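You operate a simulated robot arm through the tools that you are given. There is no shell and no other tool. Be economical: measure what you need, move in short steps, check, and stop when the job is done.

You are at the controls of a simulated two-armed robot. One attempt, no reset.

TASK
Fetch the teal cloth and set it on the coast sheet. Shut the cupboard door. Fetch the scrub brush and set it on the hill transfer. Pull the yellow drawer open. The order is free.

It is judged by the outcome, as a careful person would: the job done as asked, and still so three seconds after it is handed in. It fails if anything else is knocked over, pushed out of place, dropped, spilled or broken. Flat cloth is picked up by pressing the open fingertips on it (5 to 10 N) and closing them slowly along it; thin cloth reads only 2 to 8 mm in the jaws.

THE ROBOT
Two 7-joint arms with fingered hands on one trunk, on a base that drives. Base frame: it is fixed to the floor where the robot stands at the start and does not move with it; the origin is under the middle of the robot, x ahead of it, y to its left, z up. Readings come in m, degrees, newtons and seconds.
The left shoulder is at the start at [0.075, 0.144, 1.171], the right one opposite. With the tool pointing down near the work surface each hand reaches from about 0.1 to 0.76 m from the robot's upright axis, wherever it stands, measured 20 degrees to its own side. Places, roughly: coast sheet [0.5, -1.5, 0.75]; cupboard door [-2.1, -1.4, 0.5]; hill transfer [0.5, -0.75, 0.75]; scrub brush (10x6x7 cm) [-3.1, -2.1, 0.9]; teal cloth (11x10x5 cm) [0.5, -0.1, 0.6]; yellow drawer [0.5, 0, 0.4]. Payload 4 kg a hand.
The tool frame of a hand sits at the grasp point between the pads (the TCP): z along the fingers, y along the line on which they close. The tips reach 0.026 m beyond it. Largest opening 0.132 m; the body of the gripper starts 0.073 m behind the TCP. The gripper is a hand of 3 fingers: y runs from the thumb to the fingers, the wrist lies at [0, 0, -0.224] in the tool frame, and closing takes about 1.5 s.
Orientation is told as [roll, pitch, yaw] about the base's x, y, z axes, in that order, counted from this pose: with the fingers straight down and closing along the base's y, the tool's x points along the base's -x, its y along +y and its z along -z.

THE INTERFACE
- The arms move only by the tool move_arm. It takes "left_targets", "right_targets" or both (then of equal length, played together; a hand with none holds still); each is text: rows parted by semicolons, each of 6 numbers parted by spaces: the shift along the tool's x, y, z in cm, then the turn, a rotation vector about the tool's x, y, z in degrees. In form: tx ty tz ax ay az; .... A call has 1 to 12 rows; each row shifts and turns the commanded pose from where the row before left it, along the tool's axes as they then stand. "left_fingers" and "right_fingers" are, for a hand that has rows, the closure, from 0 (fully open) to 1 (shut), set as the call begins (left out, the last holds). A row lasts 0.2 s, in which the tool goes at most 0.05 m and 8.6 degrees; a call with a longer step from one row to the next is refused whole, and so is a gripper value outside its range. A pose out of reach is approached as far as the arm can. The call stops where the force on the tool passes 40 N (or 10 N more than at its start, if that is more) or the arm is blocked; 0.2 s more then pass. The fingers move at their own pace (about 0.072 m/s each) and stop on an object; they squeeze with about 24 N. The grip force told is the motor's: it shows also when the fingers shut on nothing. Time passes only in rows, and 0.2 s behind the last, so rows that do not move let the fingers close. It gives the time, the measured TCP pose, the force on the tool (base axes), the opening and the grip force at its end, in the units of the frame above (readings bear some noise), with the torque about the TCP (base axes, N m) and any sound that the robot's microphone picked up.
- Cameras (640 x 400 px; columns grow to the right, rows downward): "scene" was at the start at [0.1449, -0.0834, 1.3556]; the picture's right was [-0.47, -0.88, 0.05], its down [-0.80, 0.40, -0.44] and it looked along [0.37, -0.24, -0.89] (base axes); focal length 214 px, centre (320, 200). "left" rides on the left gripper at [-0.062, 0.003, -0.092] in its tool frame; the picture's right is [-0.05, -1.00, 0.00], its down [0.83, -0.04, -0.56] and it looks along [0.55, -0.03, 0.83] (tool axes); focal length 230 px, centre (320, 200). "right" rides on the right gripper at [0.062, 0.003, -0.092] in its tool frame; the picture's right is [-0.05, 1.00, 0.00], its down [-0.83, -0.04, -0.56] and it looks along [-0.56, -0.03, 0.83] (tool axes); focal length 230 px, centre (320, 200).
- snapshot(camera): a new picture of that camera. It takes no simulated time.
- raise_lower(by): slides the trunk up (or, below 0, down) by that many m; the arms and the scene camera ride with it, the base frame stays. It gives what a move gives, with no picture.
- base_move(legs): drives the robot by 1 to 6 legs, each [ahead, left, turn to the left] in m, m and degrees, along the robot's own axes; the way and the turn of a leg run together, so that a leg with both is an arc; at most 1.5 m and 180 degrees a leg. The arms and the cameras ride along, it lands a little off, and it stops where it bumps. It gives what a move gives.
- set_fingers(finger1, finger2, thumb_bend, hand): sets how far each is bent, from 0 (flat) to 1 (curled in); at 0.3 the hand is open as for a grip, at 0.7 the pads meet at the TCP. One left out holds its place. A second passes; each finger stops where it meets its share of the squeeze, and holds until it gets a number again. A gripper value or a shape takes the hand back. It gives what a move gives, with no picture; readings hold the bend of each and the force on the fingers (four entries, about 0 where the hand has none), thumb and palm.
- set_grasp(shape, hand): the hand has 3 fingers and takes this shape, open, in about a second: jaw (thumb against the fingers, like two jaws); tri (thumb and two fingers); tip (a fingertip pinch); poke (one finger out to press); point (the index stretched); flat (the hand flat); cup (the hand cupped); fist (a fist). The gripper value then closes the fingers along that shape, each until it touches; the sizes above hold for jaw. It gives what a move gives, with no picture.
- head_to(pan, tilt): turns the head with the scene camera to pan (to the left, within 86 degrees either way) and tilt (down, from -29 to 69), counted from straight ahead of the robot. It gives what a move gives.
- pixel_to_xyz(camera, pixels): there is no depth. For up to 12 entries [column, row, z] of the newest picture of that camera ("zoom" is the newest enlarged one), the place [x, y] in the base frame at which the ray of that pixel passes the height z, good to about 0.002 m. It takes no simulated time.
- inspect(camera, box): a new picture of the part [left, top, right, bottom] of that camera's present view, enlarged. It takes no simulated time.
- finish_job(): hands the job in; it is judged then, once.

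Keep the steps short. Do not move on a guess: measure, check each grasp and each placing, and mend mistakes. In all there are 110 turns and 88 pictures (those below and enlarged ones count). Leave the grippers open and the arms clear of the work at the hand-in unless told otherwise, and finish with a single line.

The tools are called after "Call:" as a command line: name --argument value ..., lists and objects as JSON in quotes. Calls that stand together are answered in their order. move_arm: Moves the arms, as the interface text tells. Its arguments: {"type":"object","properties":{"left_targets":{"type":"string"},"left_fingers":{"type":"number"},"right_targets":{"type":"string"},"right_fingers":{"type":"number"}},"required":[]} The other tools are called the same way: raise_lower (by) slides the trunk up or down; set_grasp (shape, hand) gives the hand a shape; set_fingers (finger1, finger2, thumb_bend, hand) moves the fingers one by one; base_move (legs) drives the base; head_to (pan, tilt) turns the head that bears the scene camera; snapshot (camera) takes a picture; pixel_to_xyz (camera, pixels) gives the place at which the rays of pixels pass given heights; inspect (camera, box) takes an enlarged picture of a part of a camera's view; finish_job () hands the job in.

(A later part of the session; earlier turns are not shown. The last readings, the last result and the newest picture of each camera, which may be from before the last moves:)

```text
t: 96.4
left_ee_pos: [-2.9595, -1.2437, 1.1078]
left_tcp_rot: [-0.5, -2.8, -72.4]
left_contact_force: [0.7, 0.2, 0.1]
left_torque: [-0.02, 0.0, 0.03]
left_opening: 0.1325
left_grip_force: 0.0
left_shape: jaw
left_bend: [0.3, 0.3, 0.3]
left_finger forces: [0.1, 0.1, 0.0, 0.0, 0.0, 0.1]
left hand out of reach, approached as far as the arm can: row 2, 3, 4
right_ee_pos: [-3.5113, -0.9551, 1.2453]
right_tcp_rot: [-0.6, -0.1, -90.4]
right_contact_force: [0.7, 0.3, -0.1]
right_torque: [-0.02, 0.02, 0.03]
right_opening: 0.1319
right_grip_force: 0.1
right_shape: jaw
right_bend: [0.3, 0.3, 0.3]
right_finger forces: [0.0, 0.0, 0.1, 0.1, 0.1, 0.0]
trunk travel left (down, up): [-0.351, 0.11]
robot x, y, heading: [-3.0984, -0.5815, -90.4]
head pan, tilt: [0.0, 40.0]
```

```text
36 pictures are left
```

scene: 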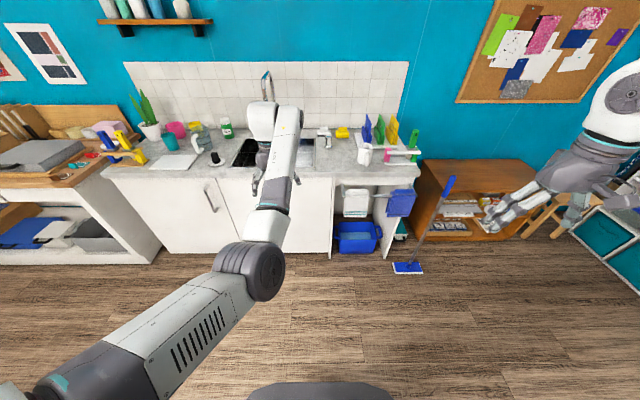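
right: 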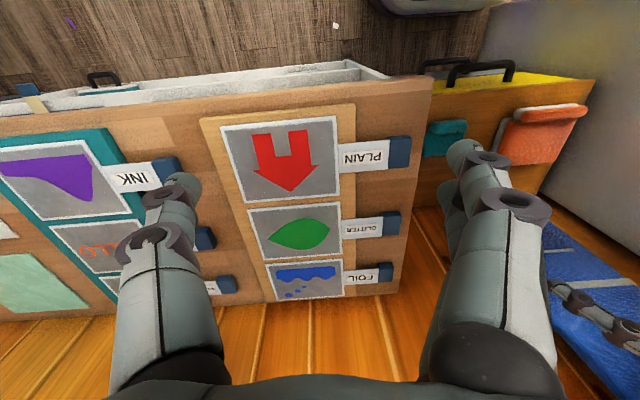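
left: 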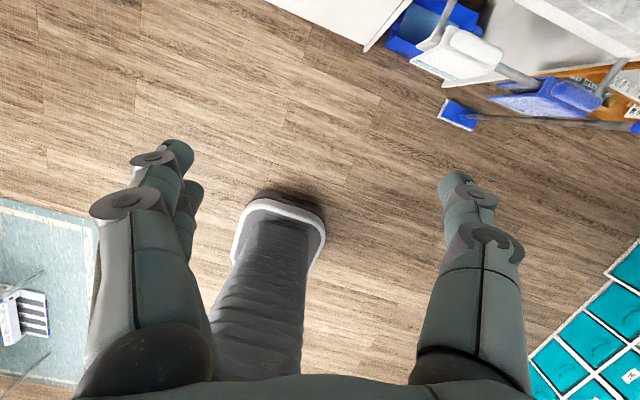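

Better. The brush shows near (324,133); I enlarge and measure.

Call:
inspect --camera "scene" --box '[260, 90, 420, 190]'

Call:
pixel_to_xyz --camera "zoom" --pixels '[[255, 175, 0.85], [255, 175, 0.9], [255, 192, 0.9], [255, 192, 0.85], [300, 275, 0.82], [300, 275, 0.85], [300, 275, 0.9], [600, 278, 0.85]]'

```text
4.00 times, centred on (340, 140) of scene
```

zoom: 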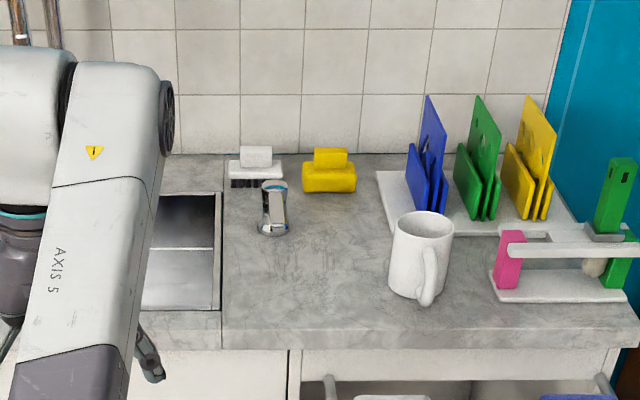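

```text
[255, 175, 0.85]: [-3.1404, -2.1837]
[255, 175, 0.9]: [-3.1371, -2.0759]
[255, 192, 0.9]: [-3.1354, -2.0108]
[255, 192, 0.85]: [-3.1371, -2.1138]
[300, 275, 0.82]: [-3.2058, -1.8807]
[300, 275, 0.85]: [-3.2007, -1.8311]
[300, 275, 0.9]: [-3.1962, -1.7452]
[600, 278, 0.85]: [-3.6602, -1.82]
```

I estimate the counter height from its front edge (zoom (300,330)) and get spots of the dispenser and sponge.

Call:
pixel_to_xyz --camera "zoom" --pixels '[[300, 330, 0.85], [300, 330, 0.88], [300, 330, 0.9], [242, 188, 0.87], [272, 234, 0.87], [275, 185, 0.93], [302, 188, 0.87], [240, 155, 0.93], [272, 155, 0.93], [5, 5, 1.2]]'

Call:
base_move --legs '[[0.35, -0.12, 0]]'

Call:
snapshot --camera "scene"

```text
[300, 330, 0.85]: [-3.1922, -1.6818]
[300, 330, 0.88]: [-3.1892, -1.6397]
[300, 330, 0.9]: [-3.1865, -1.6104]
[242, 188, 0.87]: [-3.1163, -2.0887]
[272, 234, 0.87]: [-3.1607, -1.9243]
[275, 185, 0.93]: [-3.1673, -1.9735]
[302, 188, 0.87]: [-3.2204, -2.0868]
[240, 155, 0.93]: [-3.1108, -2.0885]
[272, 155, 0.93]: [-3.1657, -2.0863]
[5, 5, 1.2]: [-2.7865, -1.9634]
```

```text
t: 98.8
left_ee_pos: [-3.0826, -1.5904, 1.1101]
left_tcp_rot: [-0.7, -2.8, -72.5]
left_contact_force: [-0.5, -0.5, 0.0]
left_torque: [-0.01, -0.04, -0.01]
left_opening: 0.1319
left_grip_force: 0.0
left_shape: jaw
left_bend: [0.3, 0.3, 0.3]
left_finger forces: [0.1, 0.0, 0.1, 0.0, 0.1, 0.0]
right_ee_pos: [-3.6338, -1.3031, 1.2475]
right_tcp_rot: [-0.6, -0.2, -90.3]
right_contact_force: [-0.1, -0.2, -0.3]
right_torque: [0.0, 0.03, 0.01]
right_opening: 0.1319
right_grip_force: 0.2
right_shape: jaw
right_bend: [0.3, 0.3, 0.3]
right_finger forces: [0.0, 0.0, 0.1, 0.0, 0.0, 0.1]
trunk travel left (down, up): [-0.351, 0.11]
robot x, y, heading: [-3.2228, -0.9367, -90.1]
head pan, tilt: [0.0, 40.0]
```

```text
34 pictures are left
```

scene: 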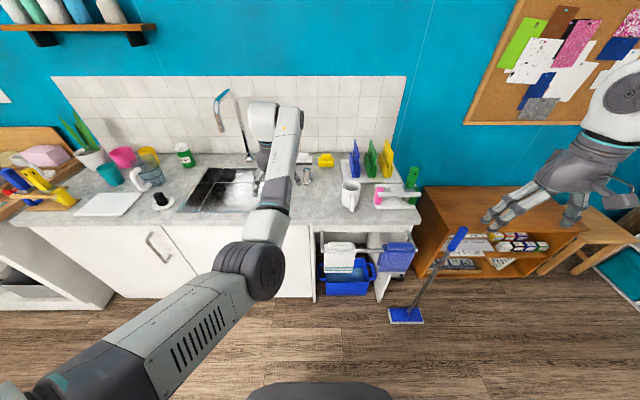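

Call:
inspect --camera "scene" --box '[200, 80, 360, 220]'

Call:
pixel_to_xyz --camera "scene" --pixels '[[248, 160, 0.87], [215, 100, 1.2], [215, 130, 1.1], [228, 92, 1.25], [370, 227, 0.87], [388, 320, 0.0]]'

```text
2.86 times, centred on (280, 150) of scene
```

zoom: 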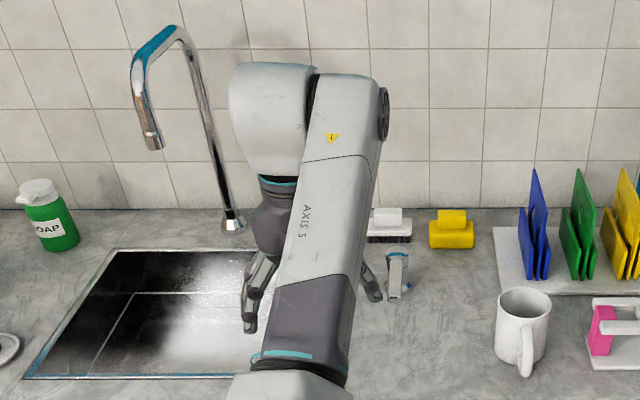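

```text
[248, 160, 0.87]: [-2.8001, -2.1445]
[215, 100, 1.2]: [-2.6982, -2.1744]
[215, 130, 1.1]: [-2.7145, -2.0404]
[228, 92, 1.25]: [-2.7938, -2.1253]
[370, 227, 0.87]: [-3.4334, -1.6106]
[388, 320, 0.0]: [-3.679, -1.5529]
```

Call:
pixel_to_xyz --camera "zoom" --pixels '[[429, 247, 0.83], [429, 247, 0.87], [429, 247, 0.9], [397, 298, 0.83], [397, 298, 0.87], [411, 240, 0.87], [388, 208, 0.93], [411, 233, 0.89], [370, 218, 0.91], [404, 225, 0.91]]'

```text
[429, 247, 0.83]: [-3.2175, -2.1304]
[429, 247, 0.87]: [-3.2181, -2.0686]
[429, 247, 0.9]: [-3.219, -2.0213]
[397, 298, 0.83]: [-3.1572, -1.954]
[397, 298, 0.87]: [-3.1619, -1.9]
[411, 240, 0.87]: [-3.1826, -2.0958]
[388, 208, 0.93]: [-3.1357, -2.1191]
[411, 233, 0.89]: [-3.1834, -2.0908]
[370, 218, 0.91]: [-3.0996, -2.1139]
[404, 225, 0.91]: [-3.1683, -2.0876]
```

Brush centre is about (−3.135, −2.09), top near z 0.95; counter about 0.88–0.89. I align the left hand (yaw −90, closing along x), then tilt it 30° forward while extending a little.

Call:
move_arm --left_targets "0 0 0 0 0 8.5;0 0 0 0 0 8.5;-2 0 -1 0 -7.5 0;-2 0 -1 0 -7.5 0;-2 0 -1 0 -7.5 0;-2 0 -1 0 -7.5 0;0 0 0 0 0 0" --left_fingers 0.25

Call:
snapshot --camera "left"

```text
t: 100.4
left_ee_pos: [-3.0703, -1.6632, 1.173]
left_tcp_rot: [0.8, -33.3, -88.8]
left_contact_force: [0.3, 0.3, -0.1]
left_torque: [0.02, 0.0, -0.02]
left_opening: 0.0996
left_grip_force: 0.1
left_shape: jaw
left_bend: [0.63, 0.63, 0.6]
left_finger forces: [0.1, 0.0, 0.0, 0.1, 0.0, 0.1]
right_ee_pos: [-3.6338, -1.3054, 1.2448]
right_tcp_rot: [-0.6, -0.2, -90.3]
right_contact_force: [-0.1, 0.0, -0.1]
right_torque: [-0.03, 0.03, 0.01]
right_opening: 0.1319
right_grip_force: 0.0
right_shape: jaw
right_bend: [0.3, 0.3, 0.3]
right_finger forces: [0.1, 0.1, 0.0, 0.0, 0.0, 0.1]
trunk travel left (down, up): [-0.351, 0.11]
robot x, y, heading: [-3.2221, -0.9329, -89.9]
head pan, tilt: [0.0, 40.0]
```

```text
32 pictures are left
```

left: 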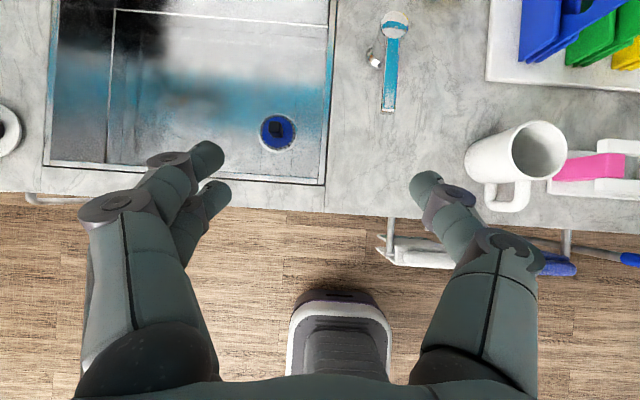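

Clear view; I drive ahead 0.33 m with the hand high at z 1.17.

Call:
base_move --legs '[[0.33, 0, 0]]'

Call:
snapshot --camera "left"

```text
t: 102.6
left_ee_pos: [-3.0674, -1.9952, 1.1683]
left_tcp_rot: [1.4, -32.9, -88.8]
left_contact_force: [-0.8, 0.0, 1.4]
left_torque: [0.04, 0.0, 0.01]
left_opening: 0.0992
left_grip_force: 0.2
left_shape: jaw
left_bend: [0.63, 0.63, 0.6]
left_finger forces: [0.1, 0.0, 0.1, 0.0, 0.0, 0.1]
right_ee_pos: [-3.6356, -1.6395, 1.2456]
right_tcp_rot: [-0.5, 0.0, -90.3]
right_contact_force: [0.0, 0.8, -0.4]
right_torque: [0.0, 0.02, 0.0]
right_opening: 0.1321
right_grip_force: 0.1
right_shape: jaw
right_bend: [0.3, 0.3, 0.3]
right_finger forces: [0.0, 0.0, 0.1, 0.0, 0.0, 0.0]
trunk travel left (down, up): [-0.351, 0.11]
robot x, y, heading: [-3.223, -1.262, -90.2]
head pan, tilt: [0.0, 40.0]
```

```text
31 pictures are left
```

left: 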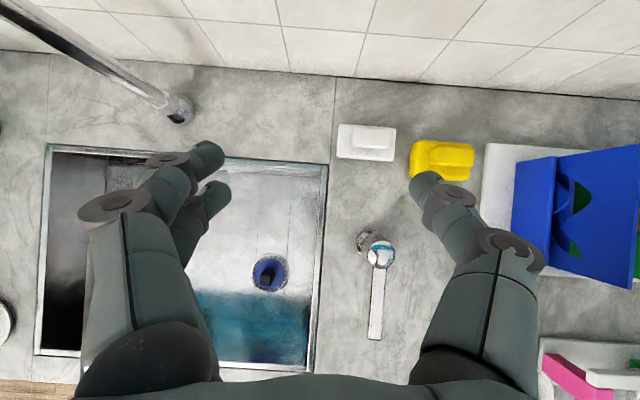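

Call:
pixel_to_xyz --camera "left" --pixels '[[410, 178, 0.86], [410, 178, 0.89], [337, 125, 0.92], [397, 130, 0.92], [335, 158, 0.9], [393, 161, 0.9], [370, 143, 0.92], [370, 143, 0.95], [380, 262, 0.93], [420, 75, 0.88]]'

Call:
inspect --camera "left" --box '[310, 90, 490, 200]'

```text
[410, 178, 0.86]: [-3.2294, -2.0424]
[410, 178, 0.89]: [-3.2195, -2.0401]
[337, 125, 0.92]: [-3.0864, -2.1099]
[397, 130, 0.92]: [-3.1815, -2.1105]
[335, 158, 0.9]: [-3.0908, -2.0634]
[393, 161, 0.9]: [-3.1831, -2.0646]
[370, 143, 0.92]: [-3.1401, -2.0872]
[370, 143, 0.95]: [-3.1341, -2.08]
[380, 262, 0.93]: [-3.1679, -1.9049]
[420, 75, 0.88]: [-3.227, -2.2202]
```

```text
3.56 times, centred on (400, 145) of left
```

zoom: 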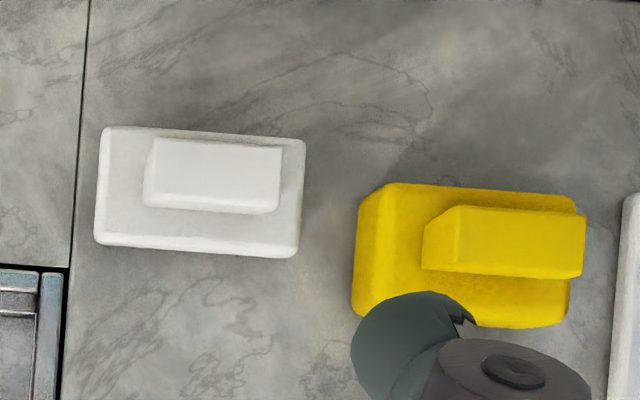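

Counter is z≈0.888; brush centre (−3.134,−2.087), its handle block 6×3 cm, top ≈0.958. I move the hand above it at z≈1.02.

Call:
move_arm --left_targets "0.2 -1.1 2.85 0 0 0;0.2 -1.1 2.85 0 0 0;0.2 -1.1 2.85 0 0 0;0.2 -1.1 2.85 0 0 0;0.2 -1.1 2.85 0 0 0;0.2 -1.1 2.85 0 0 0;0 0 0 0 0 0"

Call:
snapshot --camera "left"

```text
t: 104.2
left_ee_pos: [-3.129, -2.0791, 1.0166]
left_tcp_rot: [1.2, -33.1, -88.9]
left_contact_force: [-0.3, -0.1, 0.9]
left_torque: [0.0, 0.0, 0.0]
left_opening: 0.0993
left_grip_force: 0.0
left_shape: jaw
left_bend: [0.63, 0.63, 0.6]
left_finger forces: [0.1, 0.0, 0.0, 0.0, 0.0, 0.0]
right_ee_pos: [-3.6345, -1.6371, 1.245]
right_tcp_rot: [-0.6, -0.1, -90.2]
right_contact_force: [-0.1, -0.3, -1.1]
right_torque: [-0.04, 0.02, 0.01]
right_opening: 0.1316
right_grip_force: 0.1
right_shape: jaw
right_bend: [0.3, 0.3, 0.3]
right_finger forces: [0.0, 0.0, 0.0, 0.0, 0.0, 0.1]
trunk travel left (down, up): [-0.351, 0.11]
robot x, y, heading: [-3.2217, -1.2634, -90.2]
head pan, tilt: [0.0, 40.0]
```

```text
29 pictures are left
```

left: 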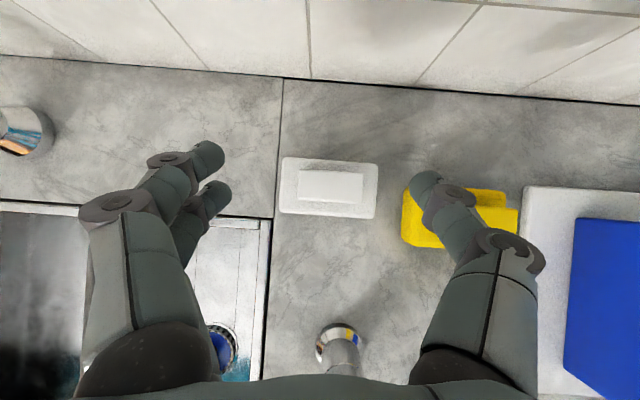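

Call:
pixel_to_xyz --camera "left" --pixels '[[330, 187, 0.955], [297, 172, 0.955], [364, 200, 0.955], [404, 190, 0.92]]'

Call:
move_arm --left_targets "0 -0.5 0 0 0 0;0.7 0 1.2 0 0 0;0.7 0 1.2 0 0 0;0.7 0 1.2 0 0 0;0 0 0 0 0 0;0 0 0 0 0 0" --left_fingers 0.38

Call:
snapshot --camera "left"

```text
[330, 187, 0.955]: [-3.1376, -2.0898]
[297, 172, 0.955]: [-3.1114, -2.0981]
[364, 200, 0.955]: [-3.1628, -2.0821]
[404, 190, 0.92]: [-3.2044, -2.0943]
```

```text
t: 105.6
left_ee_pos: [-3.133, -2.0821, 0.9759]
left_tcp_rot: [1.3, -33.0, -88.9]
left_contact_force: [0.0, 0.1, -0.3]
left_torque: [-0.01, 0.01, 0.0]
left_opening: 0.0823
left_grip_force: 0.1
left_shape: jaw
left_bend: [0.71, 0.71, 0.69]
left_finger forces: [0.0, 0.0, 0.0, 0.0, 0.0, 0.0]
right_ee_pos: [-3.6339, -1.6379, 1.2443]
right_tcp_rot: [-0.6, 0.0, -90.2]
right_contact_force: [0.5, 0.2, 0.3]
right_torque: [0.01, 0.0, 0.0]
right_opening: 0.1319
right_grip_force: 0.1
right_shape: jaw
right_bend: [0.3, 0.3, 0.3]
right_finger forces: [0.0, 0.0, 0.0, 0.0, 0.1, 0.0]
trunk travel left (down, up): [-0.351, 0.11]
robot x, y, heading: [-3.2237, -1.26, -90.3]
head pan, tilt: [0.0, 40.0]
```

```text
28 pictures are left
```

left: 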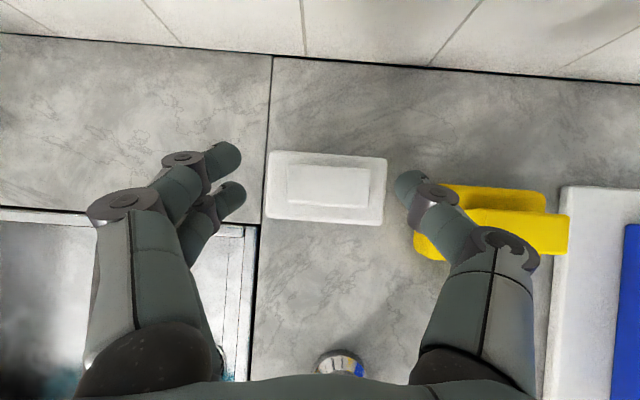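

Centred. I lower 2 cm more in small steps, then close.

Call:
move_arm --left_targets "0.3 0 0.4 0 0 0;0.3 0 0.4 0 0 0;0.3 0 0.4 0 0 0;0.3 0 0.4 0 0 0;0 0 0 0 0 0"

Call:
snapshot --camera "left"

```text
t: 106.8
left_ee_pos: [-3.1328, -2.0819, 0.9556]
left_tcp_rot: [1.2, -32.9, -88.9]
left_contact_force: [-0.5, 0.1, 0.6]
left_torque: [-0.01, 0.0, -0.01]
left_opening: 0.0822
left_grip_force: 0.1
left_shape: jaw
left_bend: [0.71, 0.71, 0.69]
left_finger forces: [0.1, 0.0, 0.0, 0.1, 0.0, 0.1]
right_ee_pos: [-3.635, -1.6376, 1.2463]
right_tcp_rot: [-0.6, 0.0, -90.2]
right_contact_force: [0.0, -0.2, 0.3]
right_torque: [-0.01, 0.01, 0.01]
right_opening: 0.1317
right_grip_force: 0.1
right_shape: jaw
right_bend: [0.3, 0.3, 0.3]
right_finger forces: [0.1, 0.0, 0.0, 0.0, 0.1, 0.1]
trunk travel left (down, up): [-0.351, 0.11]
robot x, y, heading: [-3.2246, -1.2626, -90.5]
head pan, tilt: [0.0, 40.0]
```

```text
27 pictures are left
```

left: 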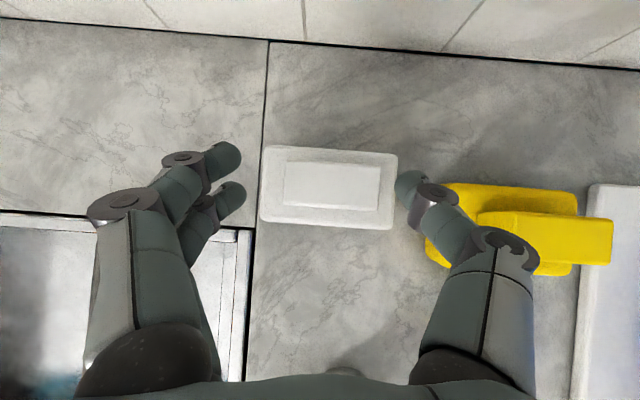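

Call:
move_arm --left_targets "0.2 -0.2 0.3 0 0 0;0 0 0 0 0 0;0 0 0 0 0 0;0 0 0 0 0 0;0 0 0 0 0 0;0 0 0 0 0 0;0 0 0 0 0 0" --left_fingers 1

Call:
snapshot --camera "left"

```text
t: 108.4
left_ee_pos: [-3.1349, -2.082, 0.9537]
left_tcp_rot: [1.2, -33.1, -89.0]
left_contact_force: [0.8, -2.9, 8.2]
left_torque: [-0.25, -0.44, -0.13]
left_opening: 0.0465
left_grip_force: 24.0
left_shape: jaw
left_bend: [0.75, 0.73, 0.7]
left_finger forces: [25.1, 11.6, 0.0, 0.1, 21.7, 0.0]
right_ee_pos: [-3.6349, -1.6365, 1.2444]
right_tcp_rot: [-0.6, -0.2, -90.1]
right_contact_force: [0.2, -0.6, 0.4]
right_torque: [0.04, -0.02, 0.01]
right_opening: 0.1322
right_grip_force: 0.1
right_shape: jaw
right_bend: [0.3, 0.3, 0.3]
right_finger forces: [0.0, 0.0, 0.1, 0.0, 0.1, 0.0]
trunk travel left (down, up): [-0.351, 0.11]
robot x, y, heading: [-3.2256, -1.2602, -90.5]
head pan, tilt: [0.0, 40.0]
```

```text
26 pictures are left
```

left: 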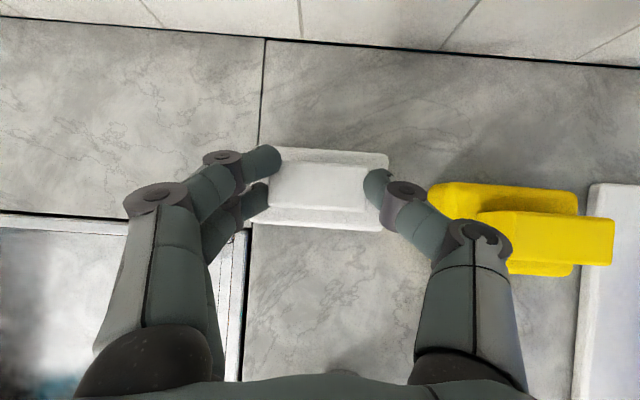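

Gripped at 46 mm. I lift vertically ~8 cm and check.

Call:
move_arm --left_targets "-0.3 0 -0.4 0 0 0;-0.6 0 -0.8 0 0 0;-1 0 -1.6 0 0 0;-1 0 -1.6 0 0 0;-1 0 -1.6 0 0 0;-1 0 -1.6 0 0 0;0 0 0 0 0 0"

Call:
snapshot --camera "left"

```text
t: 110.0
left_ee_pos: [-3.1363, -2.0822, 1.0429]
left_tcp_rot: [1.3, -33.0, -88.9]
left_contact_force: [0.0, 0.7, -1.7]
left_torque: [0.0, 0.01, 0.0]
left_opening: 0.0459
left_grip_force: 24.0
left_shape: jaw
left_bend: [0.74, 0.73, 0.7]
left_finger forces: [12.5, 12.1, 0.0, 0.0, 21.3, 0.0]
right_ee_pos: [-3.6335, -1.6379, 1.2448]
right_tcp_rot: [-0.5, -0.1, -90.1]
right_contact_force: [-0.2, -0.1, 0.5]
right_torque: [0.01, -0.03, 0.02]
right_opening: 0.1318
right_grip_force: 0.0
right_shape: jaw
right_bend: [0.3, 0.3, 0.3]
right_finger forces: [0.0, 0.0, 0.0, 0.0, 0.0, 0.0]
trunk travel left (down, up): [-0.351, 0.11]
robot x, y, heading: [-3.2286, -1.2604, -90.2]
head pan, tilt: [0.0, 40.0]
```

```text
25 pictures are left
```

left: 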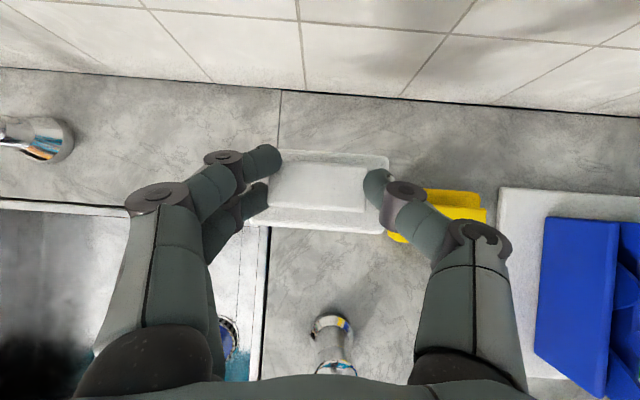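

The brush is held well. I raise it a bit more, then back off and drive to the room's middle and turn left 90°.

Call:
move_arm --left_targets "-1.1 0 -1.7 0 0 0;-1.1 0 -1.7 0 0 0;-1.1 0 -1.7 0 0 0;-1.1 0 -1.7 0 0 0;0 0 0 0 0 0"

Call:
base_move --legs '[[-0.75, 0, 0], [0, 1.4, 0], [0, 0, 90]]'

Call:
head_to --pan -20 --tilt 35

Call:
snapshot --camera "scene"

```text
t: 111.2
left_ee_pos: [-3.1364, -2.0805, 1.1235]
left_tcp_rot: [1.3, -33.1, -88.9]
left_contact_force: [0.5, -0.3, -0.2]
left_torque: [0.01, 0.02, 0.0]
left_opening: 0.0458
left_grip_force: 24.0
left_shape: jaw
left_bend: [0.74, 0.73, 0.7]
left_finger forces: [12.5, 12.0, 0.0, 0.0, 21.3, 0.0]
right_ee_pos: [-3.6339, -1.6378, 1.2451]
right_tcp_rot: [-0.7, -0.1, -90.2]
right_contact_force: [-0.3, 0.2, -0.4]
right_torque: [-0.02, 0.02, -0.02]
right_opening: 0.132
right_grip_force: 0.0
right_shape: jaw
right_bend: [0.3, 0.3, 0.3]
right_finger forces: [0.0, 0.0, 0.1, 0.0, 0.0, 0.0]
trunk travel left (down, up): [-0.351, 0.11]
robot x, y, heading: [-3.2255, -1.2591, -90.0]
head pan, tilt: [0.0, 40.0]
```

```text
t: 125.6
left_ee_pos: [-1.0087, -0.4069, 1.1247]
left_tcp_rot: [1.3, -33.1, 2.6]
left_contact_force: [0.0, 0.0, -0.7]
left_torque: [-0.01, 0.04, 0.03]
left_opening: 0.046
left_grip_force: 23.9
left_shape: jaw
left_bend: [0.74, 0.73, 0.7]
left_finger forces: [11.4, 12.2, 0.0, 0.0, 21.3, 0.0]
right_ee_pos: [-1.4372, -0.9155, 1.2447]
right_tcp_rot: [-0.7, -0.2, 1.2]
right_contact_force: [-0.1, 0.9, -0.1]
right_torque: [-0.02, -0.01, -0.01]
right_opening: 0.1319
right_grip_force: 0.1
right_shape: jaw
right_bend: [0.3, 0.3, 0.3]
right_finger forces: [0.0, 0.0, 0.0, 0.1, 0.0, 0.1]
trunk travel left (down, up): [-0.351, 0.11]
robot x, y, heading: [-1.8221, -0.5151, 1.3]
head pan, tilt: [0.0, 40.0]
```

```text
t: 126.4
left_ee_pos: [-1.0079, -0.4069, 1.123]
left_tcp_rot: [1.3, -33.2, 2.5]
left_contact_force: [0.2, -0.1, -1.3]
left_torque: [-0.01, -0.02, 0.04]
left_opening: 0.0458
left_grip_force: 23.8
left_shape: jaw
left_bend: [0.74, 0.73, 0.7]
left_finger forces: [11.2, 12.1, 0.0, 0.0, 21.3, 0.0]
right_ee_pos: [-1.4379, -0.9145, 1.2462]
right_tcp_rot: [-0.6, -0.2, 1.2]
right_contact_force: [-1.0, 0.0, 0.3]
right_torque: [0.03, -0.02, -0.02]
right_opening: 0.1323
right_grip_force: 0.0
right_shape: jaw
right_bend: [0.3, 0.3, 0.3]
right_finger forces: [0.1, 0.0, 0.0, 0.1, 0.1, 0.0]
trunk travel left (down, up): [-0.351, 0.11]
robot x, y, heading: [-1.8221, -0.5144, 1.0]
head pan, tilt: [-20.0, 35.0]
```

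```text
24 pictures are left
```

scene: 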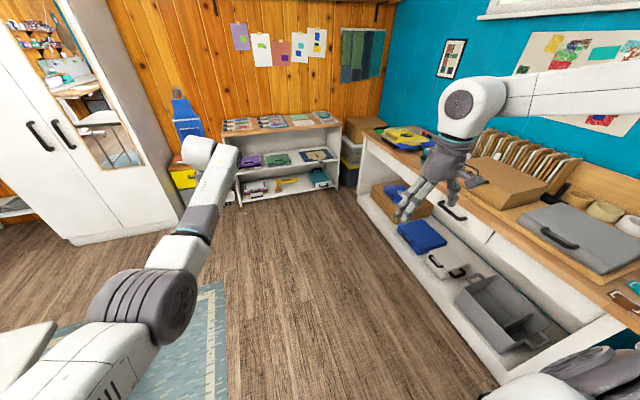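

I drive to about 0.15 m short of the placing position in front of the counter.

Call:
base_move --legs '[[1.3, -0.42, 0]]'

Call:
snapshot --camera "scene"

Call:
snapshot --camera "left"

```text
t: 133.1
left_ee_pos: [0.2702, -0.7908, 1.1231]
left_tcp_rot: [1.3, -33.1, 2.7]
left_contact_force: [-0.3, -1.1, 0.2]
left_torque: [0.01, 0.0, -0.01]
left_opening: 0.046
left_grip_force: 23.8
left_shape: jaw
left_bend: [0.74, 0.73, 0.7]
left_finger forces: [11.3, 12.1, 0.1, 0.0, 21.3, 0.0]
right_ee_pos: [-0.1588, -1.3003, 1.2464]
right_tcp_rot: [-0.5, -0.2, 1.4]
right_contact_force: [-0.4, 0.2, 0.1]
right_torque: [-0.01, -0.01, -0.02]
right_opening: 0.1321
right_grip_force: 0.1
right_shape: jaw
right_bend: [0.3, 0.3, 0.3]
right_finger forces: [0.0, 0.0, 0.0, 0.0, 0.0, 0.0]
trunk travel left (down, up): [-0.351, 0.11]
robot x, y, heading: [-0.5436, -0.9053, 1.6]
head pan, tilt: [-20.0, 35.0]
```

```text
23 pictures are left
```

scene: 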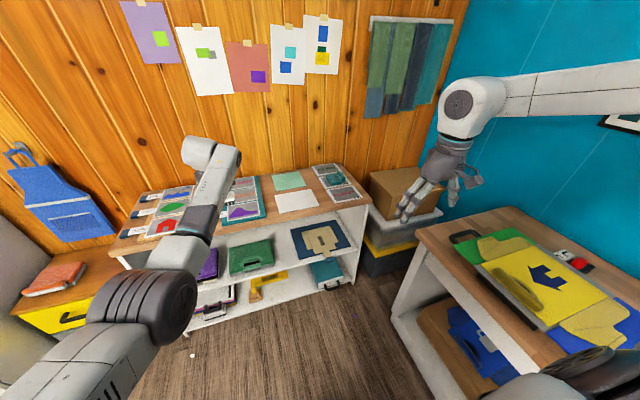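

```text
22 pictures are left
```

left: 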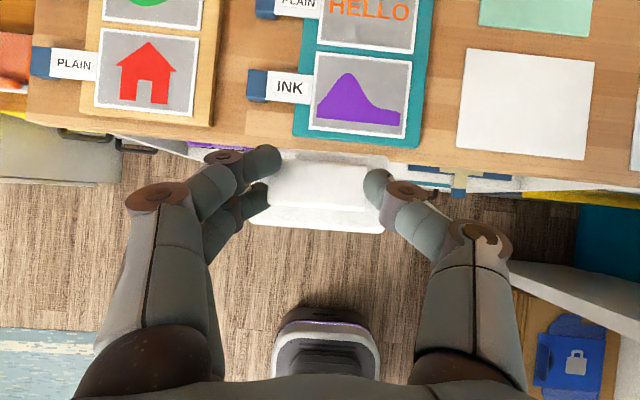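

The hill transfer is clear at (360,95) in the left view. I measure its corners.

Call:
pixel_to_xyz --camera "left" --pixels '[[315, 51, 0.875], [411, 62, 0.875], [405, 139, 0.875], [309, 129, 0.875], [360, 95, 0.875], [360, 160, 0.862]]'

Call:
pixel_to_xyz --camera "scene" --pixels '[[243, 212, 0.875], [243, 212, 0.86]]'

```text
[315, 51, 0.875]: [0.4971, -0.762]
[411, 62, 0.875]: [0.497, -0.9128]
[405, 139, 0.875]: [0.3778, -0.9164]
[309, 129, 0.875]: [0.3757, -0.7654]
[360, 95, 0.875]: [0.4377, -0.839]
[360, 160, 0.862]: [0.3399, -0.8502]
```

```text
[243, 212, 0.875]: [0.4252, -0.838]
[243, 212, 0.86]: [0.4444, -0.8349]
```

Hill centre (0.437, −0.839). I drive 0.165 m ahead and 0.05 right to bring the brush above it.

Call:
base_move --legs '[[0.162, -0.053, 0]]'

Call:
snapshot --camera "left"

```text
t: 134.6
left_ee_pos: [0.4286, -0.8383, 1.1253]
left_tcp_rot: [1.2, -33.2, 2.7]
left_contact_force: [0.4, 1.2, -0.3]
left_torque: [-0.03, 0.0, -0.01]
left_opening: 0.0459
left_grip_force: 24.0
left_shape: jaw
left_bend: [0.74, 0.73, 0.7]
left_finger forces: [11.4, 12.1, 0.0, 0.1, 21.4, 0.0]
right_ee_pos: [-0.0003, -1.3489, 1.248]
right_tcp_rot: [-0.7, -0.3, 1.4]
right_contact_force: [0.2, -0.2, -0.5]
right_torque: [-0.01, -0.03, -0.02]
right_opening: 0.1321
right_grip_force: 0.0
right_shape: jaw
right_bend: [0.3, 0.3, 0.3]
right_finger forces: [0.0, 0.0, 0.0, 0.1, 0.0, 0.0]
trunk travel left (down, up): [-0.351, 0.11]
robot x, y, heading: [-0.3824, -0.9492, 1.5]
head pan, tilt: [-20.0, 35.0]
```

```text
21 pictures are left
```

left: 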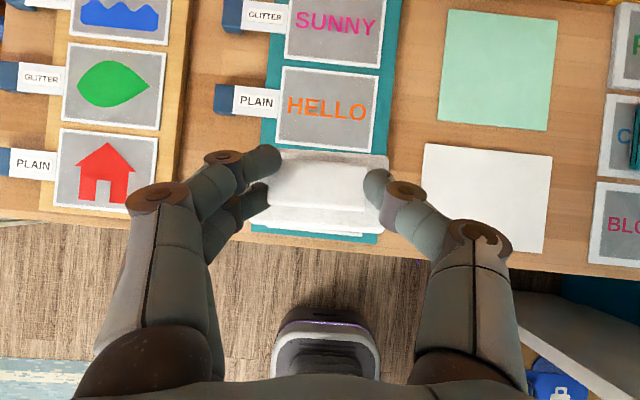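

I lower vertically 16 cm.

Call:
move_arm --left_targets "1.1 0 1.7 0 0 0;1.1 0 1.7 0 0 0;1.1 0 1.7 0 0 0;1.1 0 1.7 0 0 0;1.1 0 1.7 0 0 0;1.1 0 1.7 0 0 0;1.1 0 1.7 0 0 0;1.1 0 1.7 0 0 0;0 0 0 0 0 0"

Call:
snapshot --camera "left"

```text
t: 136.6
left_ee_pos: [0.4323, -0.8361, 0.9619]
left_tcp_rot: [1.3, -33.2, 2.6]
left_contact_force: [0.2, 0.4, -0.5]
left_torque: [-0.02, -0.01, -0.01]
left_opening: 0.0458
left_grip_force: 24.3
left_shape: jaw
left_bend: [0.74, 0.73, 0.7]
left_finger forces: [11.3, 12.0, 0.0, 0.1, 21.3, 0.0]
right_ee_pos: [0.0016, -1.35, 1.2439]
right_tcp_rot: [-0.6, -0.3, 1.4]
right_contact_force: [0.1, 0.1, -0.4]
right_torque: [0.01, 0.02, 0.01]
right_opening: 0.1319
right_grip_force: 0.0
right_shape: jaw
right_bend: [0.3, 0.3, 0.3]
right_finger forces: [0.0, 0.1, 0.0, 0.1, 0.0, 0.0]
trunk travel left (down, up): [-0.351, 0.11]
robot x, y, heading: [-0.3782, -0.9501, 1.3]
head pan, tilt: [-20.0, 35.0]
```

```text
20 pictures are left
```

left: 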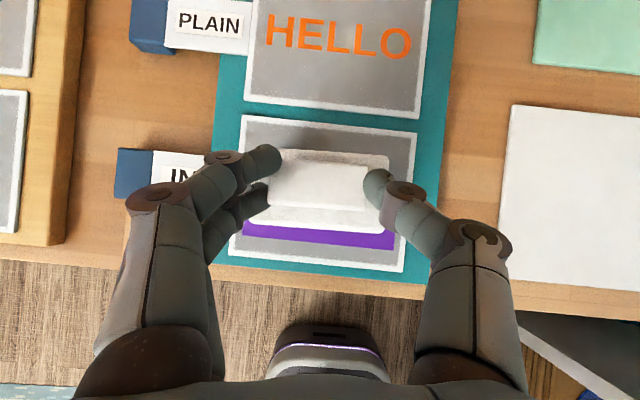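

Well centred over the hill. I lower slowly until contact.

Call:
move_arm --left_targets "0.3 0 0.4 0 0 0;0.3 0 0.4 0 0 0;0.3 0 0.4 0 0 0;0.2 0 0.2 0 0 0;0 0 0 0 0 0"

```text
t: 137.8
left_ee_pos: [0.4291, -0.8382, 0.9512]
left_tcp_rot: [1.3, -33.7, 2.5]
left_contact_force: [2.8, -0.3, 25.4]
left_torque: [0.91, -0.47, -0.06]
left_opening: 0.0466
left_grip_force: 24.4
left_shape: jaw
left_bend: [0.76, 0.73, 0.7]
left_finger forces: [37.0, 12.0, 0.0, 0.1, 23.9, 0.1]
right_ee_pos: [-0.002, -1.3516, 1.2457]
right_tcp_rot: [-0.5, -0.4, 1.5]
right_contact_force: [0.1, -0.4, 0.1]
right_torque: [-0.01, -0.02, 0.0]
right_opening: 0.132
right_grip_force: 0.0
right_shape: jaw
right_bend: [0.3, 0.3, 0.3]
right_finger forces: [0.0, 0.1, 0.0, 0.0, 0.0, 0.0]
trunk travel left (down, up): [-0.351, 0.11]
robot x, y, heading: [-0.3842, -0.9475, 1.5]
head pan, tilt: [-20.0, 35.0]
```

Contact at 25 N. I ease up 0.3 cm and release.

Call:
move_arm --left_targets "-0.2 0 -0.25 0 0 0;0 0 0 0 0 0"

Call:
move_arm --left_targets "0 0 0 0 0 0;0 0 0 0 0 0;0 0 0 0 0 0;0 0 0 0 0 0;0 0 0 0 0 0" --left_fingers 0.4

Call:
move_arm --left_targets "-1.1 0 -1.7 0 0 0;-1.1 0 -1.7 0 0 0;-1.1 0 -1.7 0 0 0;-1.1 0 -1.7 0 0 0;-1.1 0 -1.7 0 0 0;-1.1 0 -1.7 0 0 0;-1.1 0 -1.7 0 0 0;0 0 0 0 0 0"

Call:
snapshot --camera "left"

```text
t: 138.4
left_ee_pos: [0.4287, -0.8382, 0.9503]
left_tcp_rot: [1.3, -33.3, 2.6]
left_contact_force: [2.8, -1.3, 20.2]
left_torque: [0.82, -0.43, -0.14]
left_opening: 0.0468
left_grip_force: 24.1
left_shape: jaw
left_bend: [0.75, 0.73, 0.7]
left_finger forces: [34.2, 11.8, 0.0, 0.0, 24.3, 0.1]
right_ee_pos: [-0.0, -1.3505, 1.2469]
right_tcp_rot: [-0.6, -0.3, 1.3]
right_contact_force: [-0.6, -0.6, -0.1]
right_torque: [-0.01, -0.02, -0.01]
right_opening: 0.1321
right_grip_force: 0.0
right_shape: jaw
right_bend: [0.3, 0.3, 0.3]
right_finger forces: [0.1, 0.0, 0.0, 0.0, 0.0, 0.0]
trunk travel left (down, up): [-0.351, 0.11]
robot x, y, heading: [-0.3809, -0.9504, 1.6]
head pan, tilt: [-20.0, 35.0]
```

```text
t: 139.6
left_ee_pos: [0.4305, -0.8385, 0.9464]
left_tcp_rot: [1.3, -33.1, 2.6]
left_contact_force: [1.0, 0.1, -0.3]
left_torque: [0.03, -0.02, 0.01]
left_opening: 0.079
left_grip_force: 0.1
left_shape: jaw
left_bend: [0.71, 0.71, 0.71]
left_finger forces: [0.0, 0.1, 0.1, 0.0, 0.0, 0.0]
right_ee_pos: [0.0017, -1.3501, 1.2456]
right_tcp_rot: [-0.6, -0.3, 1.4]
right_contact_force: [-0.3, -0.1, -0.2]
right_torque: [0.01, -0.01, 0.03]
right_opening: 0.132
right_grip_force: 0.0
right_shape: jaw
right_bend: [0.3, 0.3, 0.3]
right_finger forces: [0.0, 0.0, 0.0, 0.1, 0.0, 0.1]
trunk travel left (down, up): [-0.351, 0.11]
robot x, y, heading: [-0.3815, -0.9535, 1.3]
head pan, tilt: [-20.0, 35.0]
```

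```text
t: 141.4
left_ee_pos: [0.4299, -0.838, 1.0888]
left_tcp_rot: [1.3, -33.1, 2.8]
left_contact_force: [0.1, -0.6, 0.7]
left_torque: [-0.02, 0.01, 0.01]
left_opening: 0.0789
left_grip_force: 0.1
left_shape: jaw
left_bend: [0.71, 0.71, 0.71]
left_finger forces: [0.1, 0.0, 0.1, 0.1, 0.0, 0.0]
right_ee_pos: [0.003, -1.3495, 1.2452]
right_tcp_rot: [-0.6, -0.2, 1.4]
right_contact_force: [-0.3, -0.2, 0.4]
right_torque: [-0.01, -0.01, 0.04]
right_opening: 0.1321
right_grip_force: 0.0
right_shape: jaw
right_bend: [0.3, 0.3, 0.3]
right_finger forces: [0.0, 0.0, 0.1, 0.0, 0.0, 0.0]
trunk travel left (down, up): [-0.351, 0.11]
robot x, y, heading: [-0.3868, -0.9502, 1.4]
head pan, tilt: [-20.0, 35.0]
```

```text
19 pictures are left
```

left: 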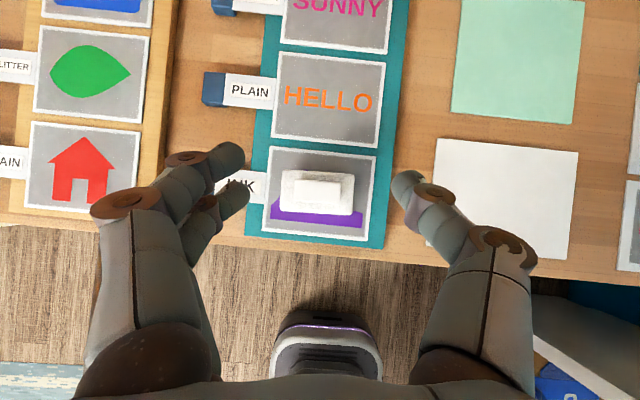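

The brush sits on the hill. Now the drawer: I back off 0.35 m and drive left 0.8 m, then look at the drawer.

Call:
base_move --legs '[[-0.35, 0, 0], [0, 0.8, -1.4]]'

Call:
raise_lower --by -0.25

Call:
head_to --pan 5 --tilt 40

Call:
snapshot --camera "scene"

```text
t: 147.5
left_ee_pos: [0.0727, -0.0655, 1.0885]
left_tcp_rot: [1.3, -33.1, 1.5]
left_contact_force: [-0.1, -0.4, -0.4]
left_torque: [-0.06, 0.05, 0.0]
left_opening: 0.079
left_grip_force: 0.1
left_shape: jaw
left_bend: [0.71, 0.71, 0.71]
left_finger forces: [0.0, 0.0, 0.0, 0.0, 0.0, 0.1]
right_ee_pos: [-0.3637, -0.5688, 1.2446]
right_tcp_rot: [-0.6, -0.2, 0.3]
right_contact_force: [0.2, -0.6, 0.2]
right_torque: [0.01, -0.01, 0.02]
right_opening: 0.1318
right_grip_force: 0.1
right_shape: jaw
right_bend: [0.3, 0.3, 0.3]
right_finger forces: [0.0, 0.0, 0.0, 0.1, 0.0, 0.0]
trunk travel left (down, up): [-0.351, 0.11]
robot x, y, heading: [-0.7464, -0.158, 0.2]
head pan, tilt: [-20.0, 35.0]
```

```text
t: 150.1
left_ee_pos: [0.0725, -0.0643, 0.8405]
left_tcp_rot: [1.4, -33.2, 1.6]
left_contact_force: [-0.1, -1.3, 0.5]
left_torque: [-0.02, 0.01, 0.0]
left_opening: 0.0788
left_grip_force: 0.1
left_shape: jaw
left_bend: [0.71, 0.71, 0.71]
left_finger forces: [0.0, 0.0, 0.0, 0.0, 0.0, 0.0]
right_ee_pos: [-0.3655, -0.5663, 0.9968]
right_tcp_rot: [-0.6, -0.3, 0.2]
right_contact_force: [0.0, 0.1, -1.1]
right_torque: [0.02, 0.0, 0.0]
right_opening: 0.132
right_grip_force: 0.1
right_shape: jaw
right_bend: [0.3, 0.3, 0.3]
right_finger forces: [0.0, 0.0, 0.0, 0.0, 0.1, 0.1]
trunk travel left (down, up): [-0.101, 0.36]
robot x, y, heading: [-0.7416, -0.1626, 0.3]
head pan, tilt: [-20.0, 35.0]
```

```text
t: 151.0
left_ee_pos: [0.0735, -0.0654, 0.8388]
left_tcp_rot: [1.3, -33.1, 1.6]
left_contact_force: [0.1, 0.0, 0.6]
left_torque: [-0.01, -0.03, 0.03]
left_opening: 0.0787
left_grip_force: 0.0
left_shape: jaw
left_bend: [0.71, 0.71, 0.71]
left_finger forces: [0.0, 0.0, 0.0, 0.1, 0.1, 0.0]
right_ee_pos: [-0.3641, -0.5667, 0.9941]
right_tcp_rot: [-0.7, -0.3, 0.3]
right_contact_force: [0.0, 0.4, 0.1]
right_torque: [-0.02, 0.01, -0.01]
right_opening: 0.1322
right_grip_force: 0.1
right_shape: jaw
right_bend: [0.3, 0.3, 0.3]
right_finger forces: [0.0, 0.0, 0.0, 0.0, 0.0, 0.0]
trunk travel left (down, up): [-0.101, 0.36]
robot x, y, heading: [-0.7441, -0.1626, 0.2]
head pan, tilt: [5.0, 40.0]
```

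```text
18 pictures are left
```

scene: 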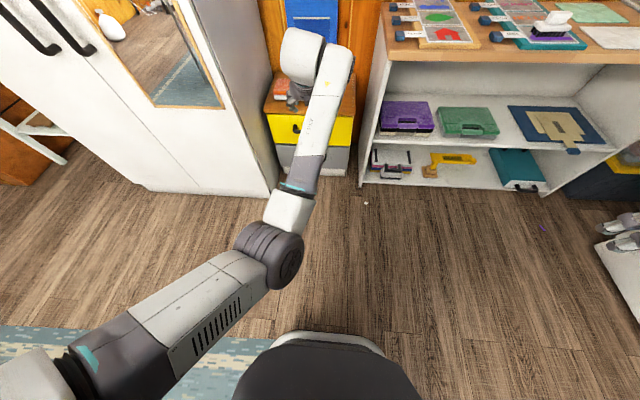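

Brush visible on the hill. I tilt the left hand to point forward while lowering to z≈0.66.

Call:
move_arm --left_targets "1.4 0 2.1 0 -8.1 0;1.6 0 1.9 0 -8.1 0;1.9 0 1.6 0 -8.1 0;2.1 0 1.4 0 -8.1 0;2.3 0 1.05 0 -8.1 0;2.4 0 0.7 0 -8.1 0;2.5 0 0.4 0 -8.1 0;0 0 0 0 0 0"

Call:
move_arm --left_targets "0 0 0 0 0 8.2;0 0 0 0 0 8.2;0 0 0 0 0 8.2;0 0 0 0 0 8.2;0 0 0 0 0 8.2;0 0 0 0 0 8.2;0 0 0 0 0 8.2;0 0 0 0 0 8.2;0 0 0 0 0 8.2;0 0 0 0 0 8.2;0 0 0 0 0 8.2;0 0 0 0 0 0" --left_fingers 0.2

Call:
snapshot --camera "scene"

```text
t: 153.0
left_ee_pos: [0.0849, 0.0173, 0.6744]
left_tcp_rot: [33.0, -79.5, -36.4]
left_contact_force: [0.8, 0.2, 0.1]
left_torque: [-0.01, 0.02, -0.01]
left_opening: 0.079
left_grip_force: 0.1
left_shape: jaw
left_bend: [0.71, 0.71, 0.71]
left_finger forces: [0.0, 0.1, 0.1, 0.1, 0.0, 0.0]
left hand out of reach, approached as far as the arm can: row 6, 7
right_ee_pos: [-0.3646, -0.5664, 0.9961]
right_tcp_rot: [-0.6, -0.2, 0.4]
right_contact_force: [-0.4, -1.1, 0.2]
right_torque: [0.03, -0.04, 0.0]
right_opening: 0.132
right_grip_force: 0.0
right_shape: jaw
right_bend: [0.3, 0.3, 0.3]
right_finger forces: [0.1, 0.1, 0.0, 0.0, 0.1, 0.0]
trunk travel left (down, up): [-0.101, 0.36]
robot x, y, heading: [-0.7396, -0.1603, 0.2]
head pan, tilt: [5.0, 40.0]
stopped in row 8 (left hand): the arm was blocked; the commanded pose is now the measured one
```

```text
t: 155.6
left_ee_pos: [0.0853, 0.0137, 0.6727]
left_tcp_rot: [81.1, 5.6, -94.0]
left_contact_force: [-0.7, -0.6, 0.6]
left_torque: [0.0, 0.01, 0.01]
left_opening: 0.1053
left_grip_force: 0.1
left_shape: jaw
left_bend: [0.59, 0.59, 0.56]
left_finger forces: [0.0, 0.1, 0.0, 0.0, 0.0, 0.0]
right_ee_pos: [-0.3645, -0.567, 0.9951]
right_tcp_rot: [-0.6, -0.2, 0.3]
right_contact_force: [0.1, 0.0, 0.3]
right_torque: [0.01, -0.02, -0.01]
right_opening: 0.1319
right_grip_force: 0.0
right_shape: jaw
right_bend: [0.3, 0.3, 0.3]
right_finger forces: [0.0, 0.0, 0.1, 0.0, 0.0, 0.1]
trunk travel left (down, up): [-0.101, 0.36]
robot x, y, heading: [-0.7447, -0.1582, 0.4]
head pan, tilt: [5.0, 40.0]
```

```text
17 pictures are left
```

scene: 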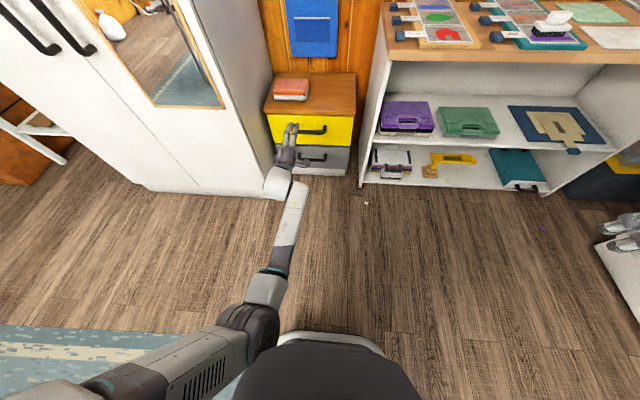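

The hand now points forward with the fingers above the thumb. I enlarge the drawer to measure its handle.

Call:
inspect --camera "scene" --box '[250, 60, 380, 180]'

Call:
snapshot --camera "left"

```text
3.33 times, centred on (315, 120) of scene
```

zoom: 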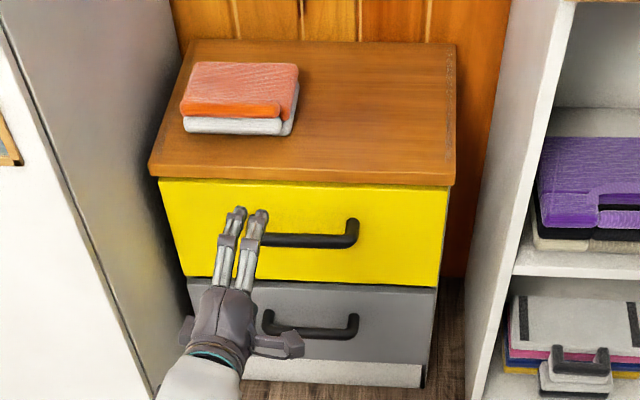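

```text
15 pictures are left
```

left: 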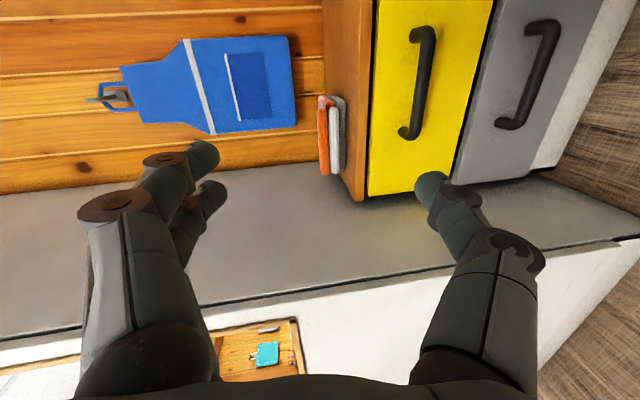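

Call:
pixel_to_xyz --camera "zoom" --pixels '[[308, 240, 0.42], [308, 240, 0.45], [308, 240, 0.48], [353, 238, 0.45], [353, 220, 0.45], [448, 186, 0.53], [270, 240, 0.45]]'

Call:
pixel_to_xyz --camera "left" --pixels '[[424, 82, 0.42], [424, 82, 0.45], [424, 82, 0.48], [423, 35, 0.45], [408, 133, 0.45], [423, 35, 0.46], [408, 133, 0.46]]'

```text
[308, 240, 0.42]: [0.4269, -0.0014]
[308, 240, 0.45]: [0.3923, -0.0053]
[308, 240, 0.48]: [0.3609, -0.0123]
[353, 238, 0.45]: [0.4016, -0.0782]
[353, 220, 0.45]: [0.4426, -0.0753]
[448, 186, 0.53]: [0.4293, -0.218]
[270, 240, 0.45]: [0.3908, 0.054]
```

```text
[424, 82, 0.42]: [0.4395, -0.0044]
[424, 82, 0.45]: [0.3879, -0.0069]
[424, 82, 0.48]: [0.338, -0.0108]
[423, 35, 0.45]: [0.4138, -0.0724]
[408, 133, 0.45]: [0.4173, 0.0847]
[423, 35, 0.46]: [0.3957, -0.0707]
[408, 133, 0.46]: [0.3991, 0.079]
```

Handle bar: x≈0.393, z≈0.447, y −0.07…0.075. I lower the trunk 0.1, then lower the hand to z≈0.447 while pulling back slightly and levelling.

Call:
raise_lower --by -0.1

Call:
move_arm --left_targets "0 -2.1 -1.3 -1.4 0 0;0 -2.1 -1.3 -1.4 0 0;0 -2.1 -1.3 -1.4 0 0;0 -2.1 -1.3 -1.4 0 0;0 -2.1 -1.3 -1.4 0 0;0 -2.1 -1.3 -1.4 0 0;0 0 0 0 0 0"

Call:
snapshot --camera "left"

```text
t: 156.9
left_ee_pos: [0.0864, 0.0136, 0.5822]
left_tcp_rot: [81.7, 5.3, -93.9]
left_contact_force: [0.0, -0.2, 0.0]
left_torque: [0.02, 0.03, -0.01]
left_opening: 0.1056
left_grip_force: 0.0
left_shape: jaw
left_bend: [0.59, 0.59, 0.56]
left_finger forces: [0.0, 0.0, 0.0, 0.1, 0.1, 0.0]
right_ee_pos: [-0.365, -0.5678, 0.8973]
right_tcp_rot: [-0.5, -0.3, 0.3]
right_contact_force: [-0.5, -0.2, 0.4]
right_torque: [-0.01, 0.0, -0.01]
right_opening: 0.1319
right_grip_force: 0.0
right_shape: jaw
right_bend: [0.3, 0.3, 0.3]
right_finger forces: [0.0, 0.0, 0.1, 0.0, 0.0, 0.0]
trunk travel left (down, up): [-0.001, 0.46]
robot x, y, heading: [-0.7422, -0.1626, 0.2]
head pan, tilt: [5.0, 40.0]
```

```text
t: 157.8
left_ee_pos: [0.0885, 0.0303, 0.602]
left_tcp_rot: [94.7, 6.7, -93.0]
left_contact_force: [0.2, -0.6, -0.3]
left_torque: [-0.02, 0.0, 0.01]
left_opening: 0.1051
left_grip_force: 0.0
left_shape: jaw
left_bend: [0.59, 0.59, 0.56]
left_finger forces: [0.0, 0.0, 0.0, 0.1, 0.0, 0.0]
right_ee_pos: [-0.3627, -0.568, 0.8932]
right_tcp_rot: [-0.5, -0.1, 0.3]
right_contact_force: [0.0, 0.0, -0.7]
right_torque: [-0.01, 0.0, 0.01]
right_opening: 0.1319
right_grip_force: 0.0
right_shape: jaw
right_bend: [0.3, 0.3, 0.3]
right_finger forces: [0.0, 0.0, 0.0, 0.0, 0.1, 0.0]
trunk travel left (down, up): [-0.001, 0.46]
robot x, y, heading: [-0.7416, -0.1608, 0.3]
head pan, tilt: [5.0, 40.0]
stopped in row 4 (left hand): the arm was blocked; the commanded pose is now the measured one
```

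```text
14 pictures are left
```

left: 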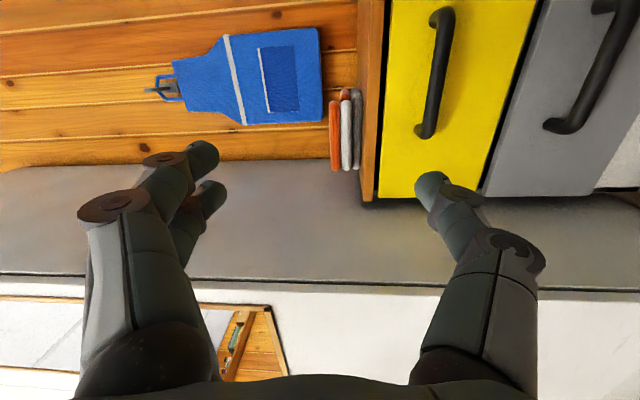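

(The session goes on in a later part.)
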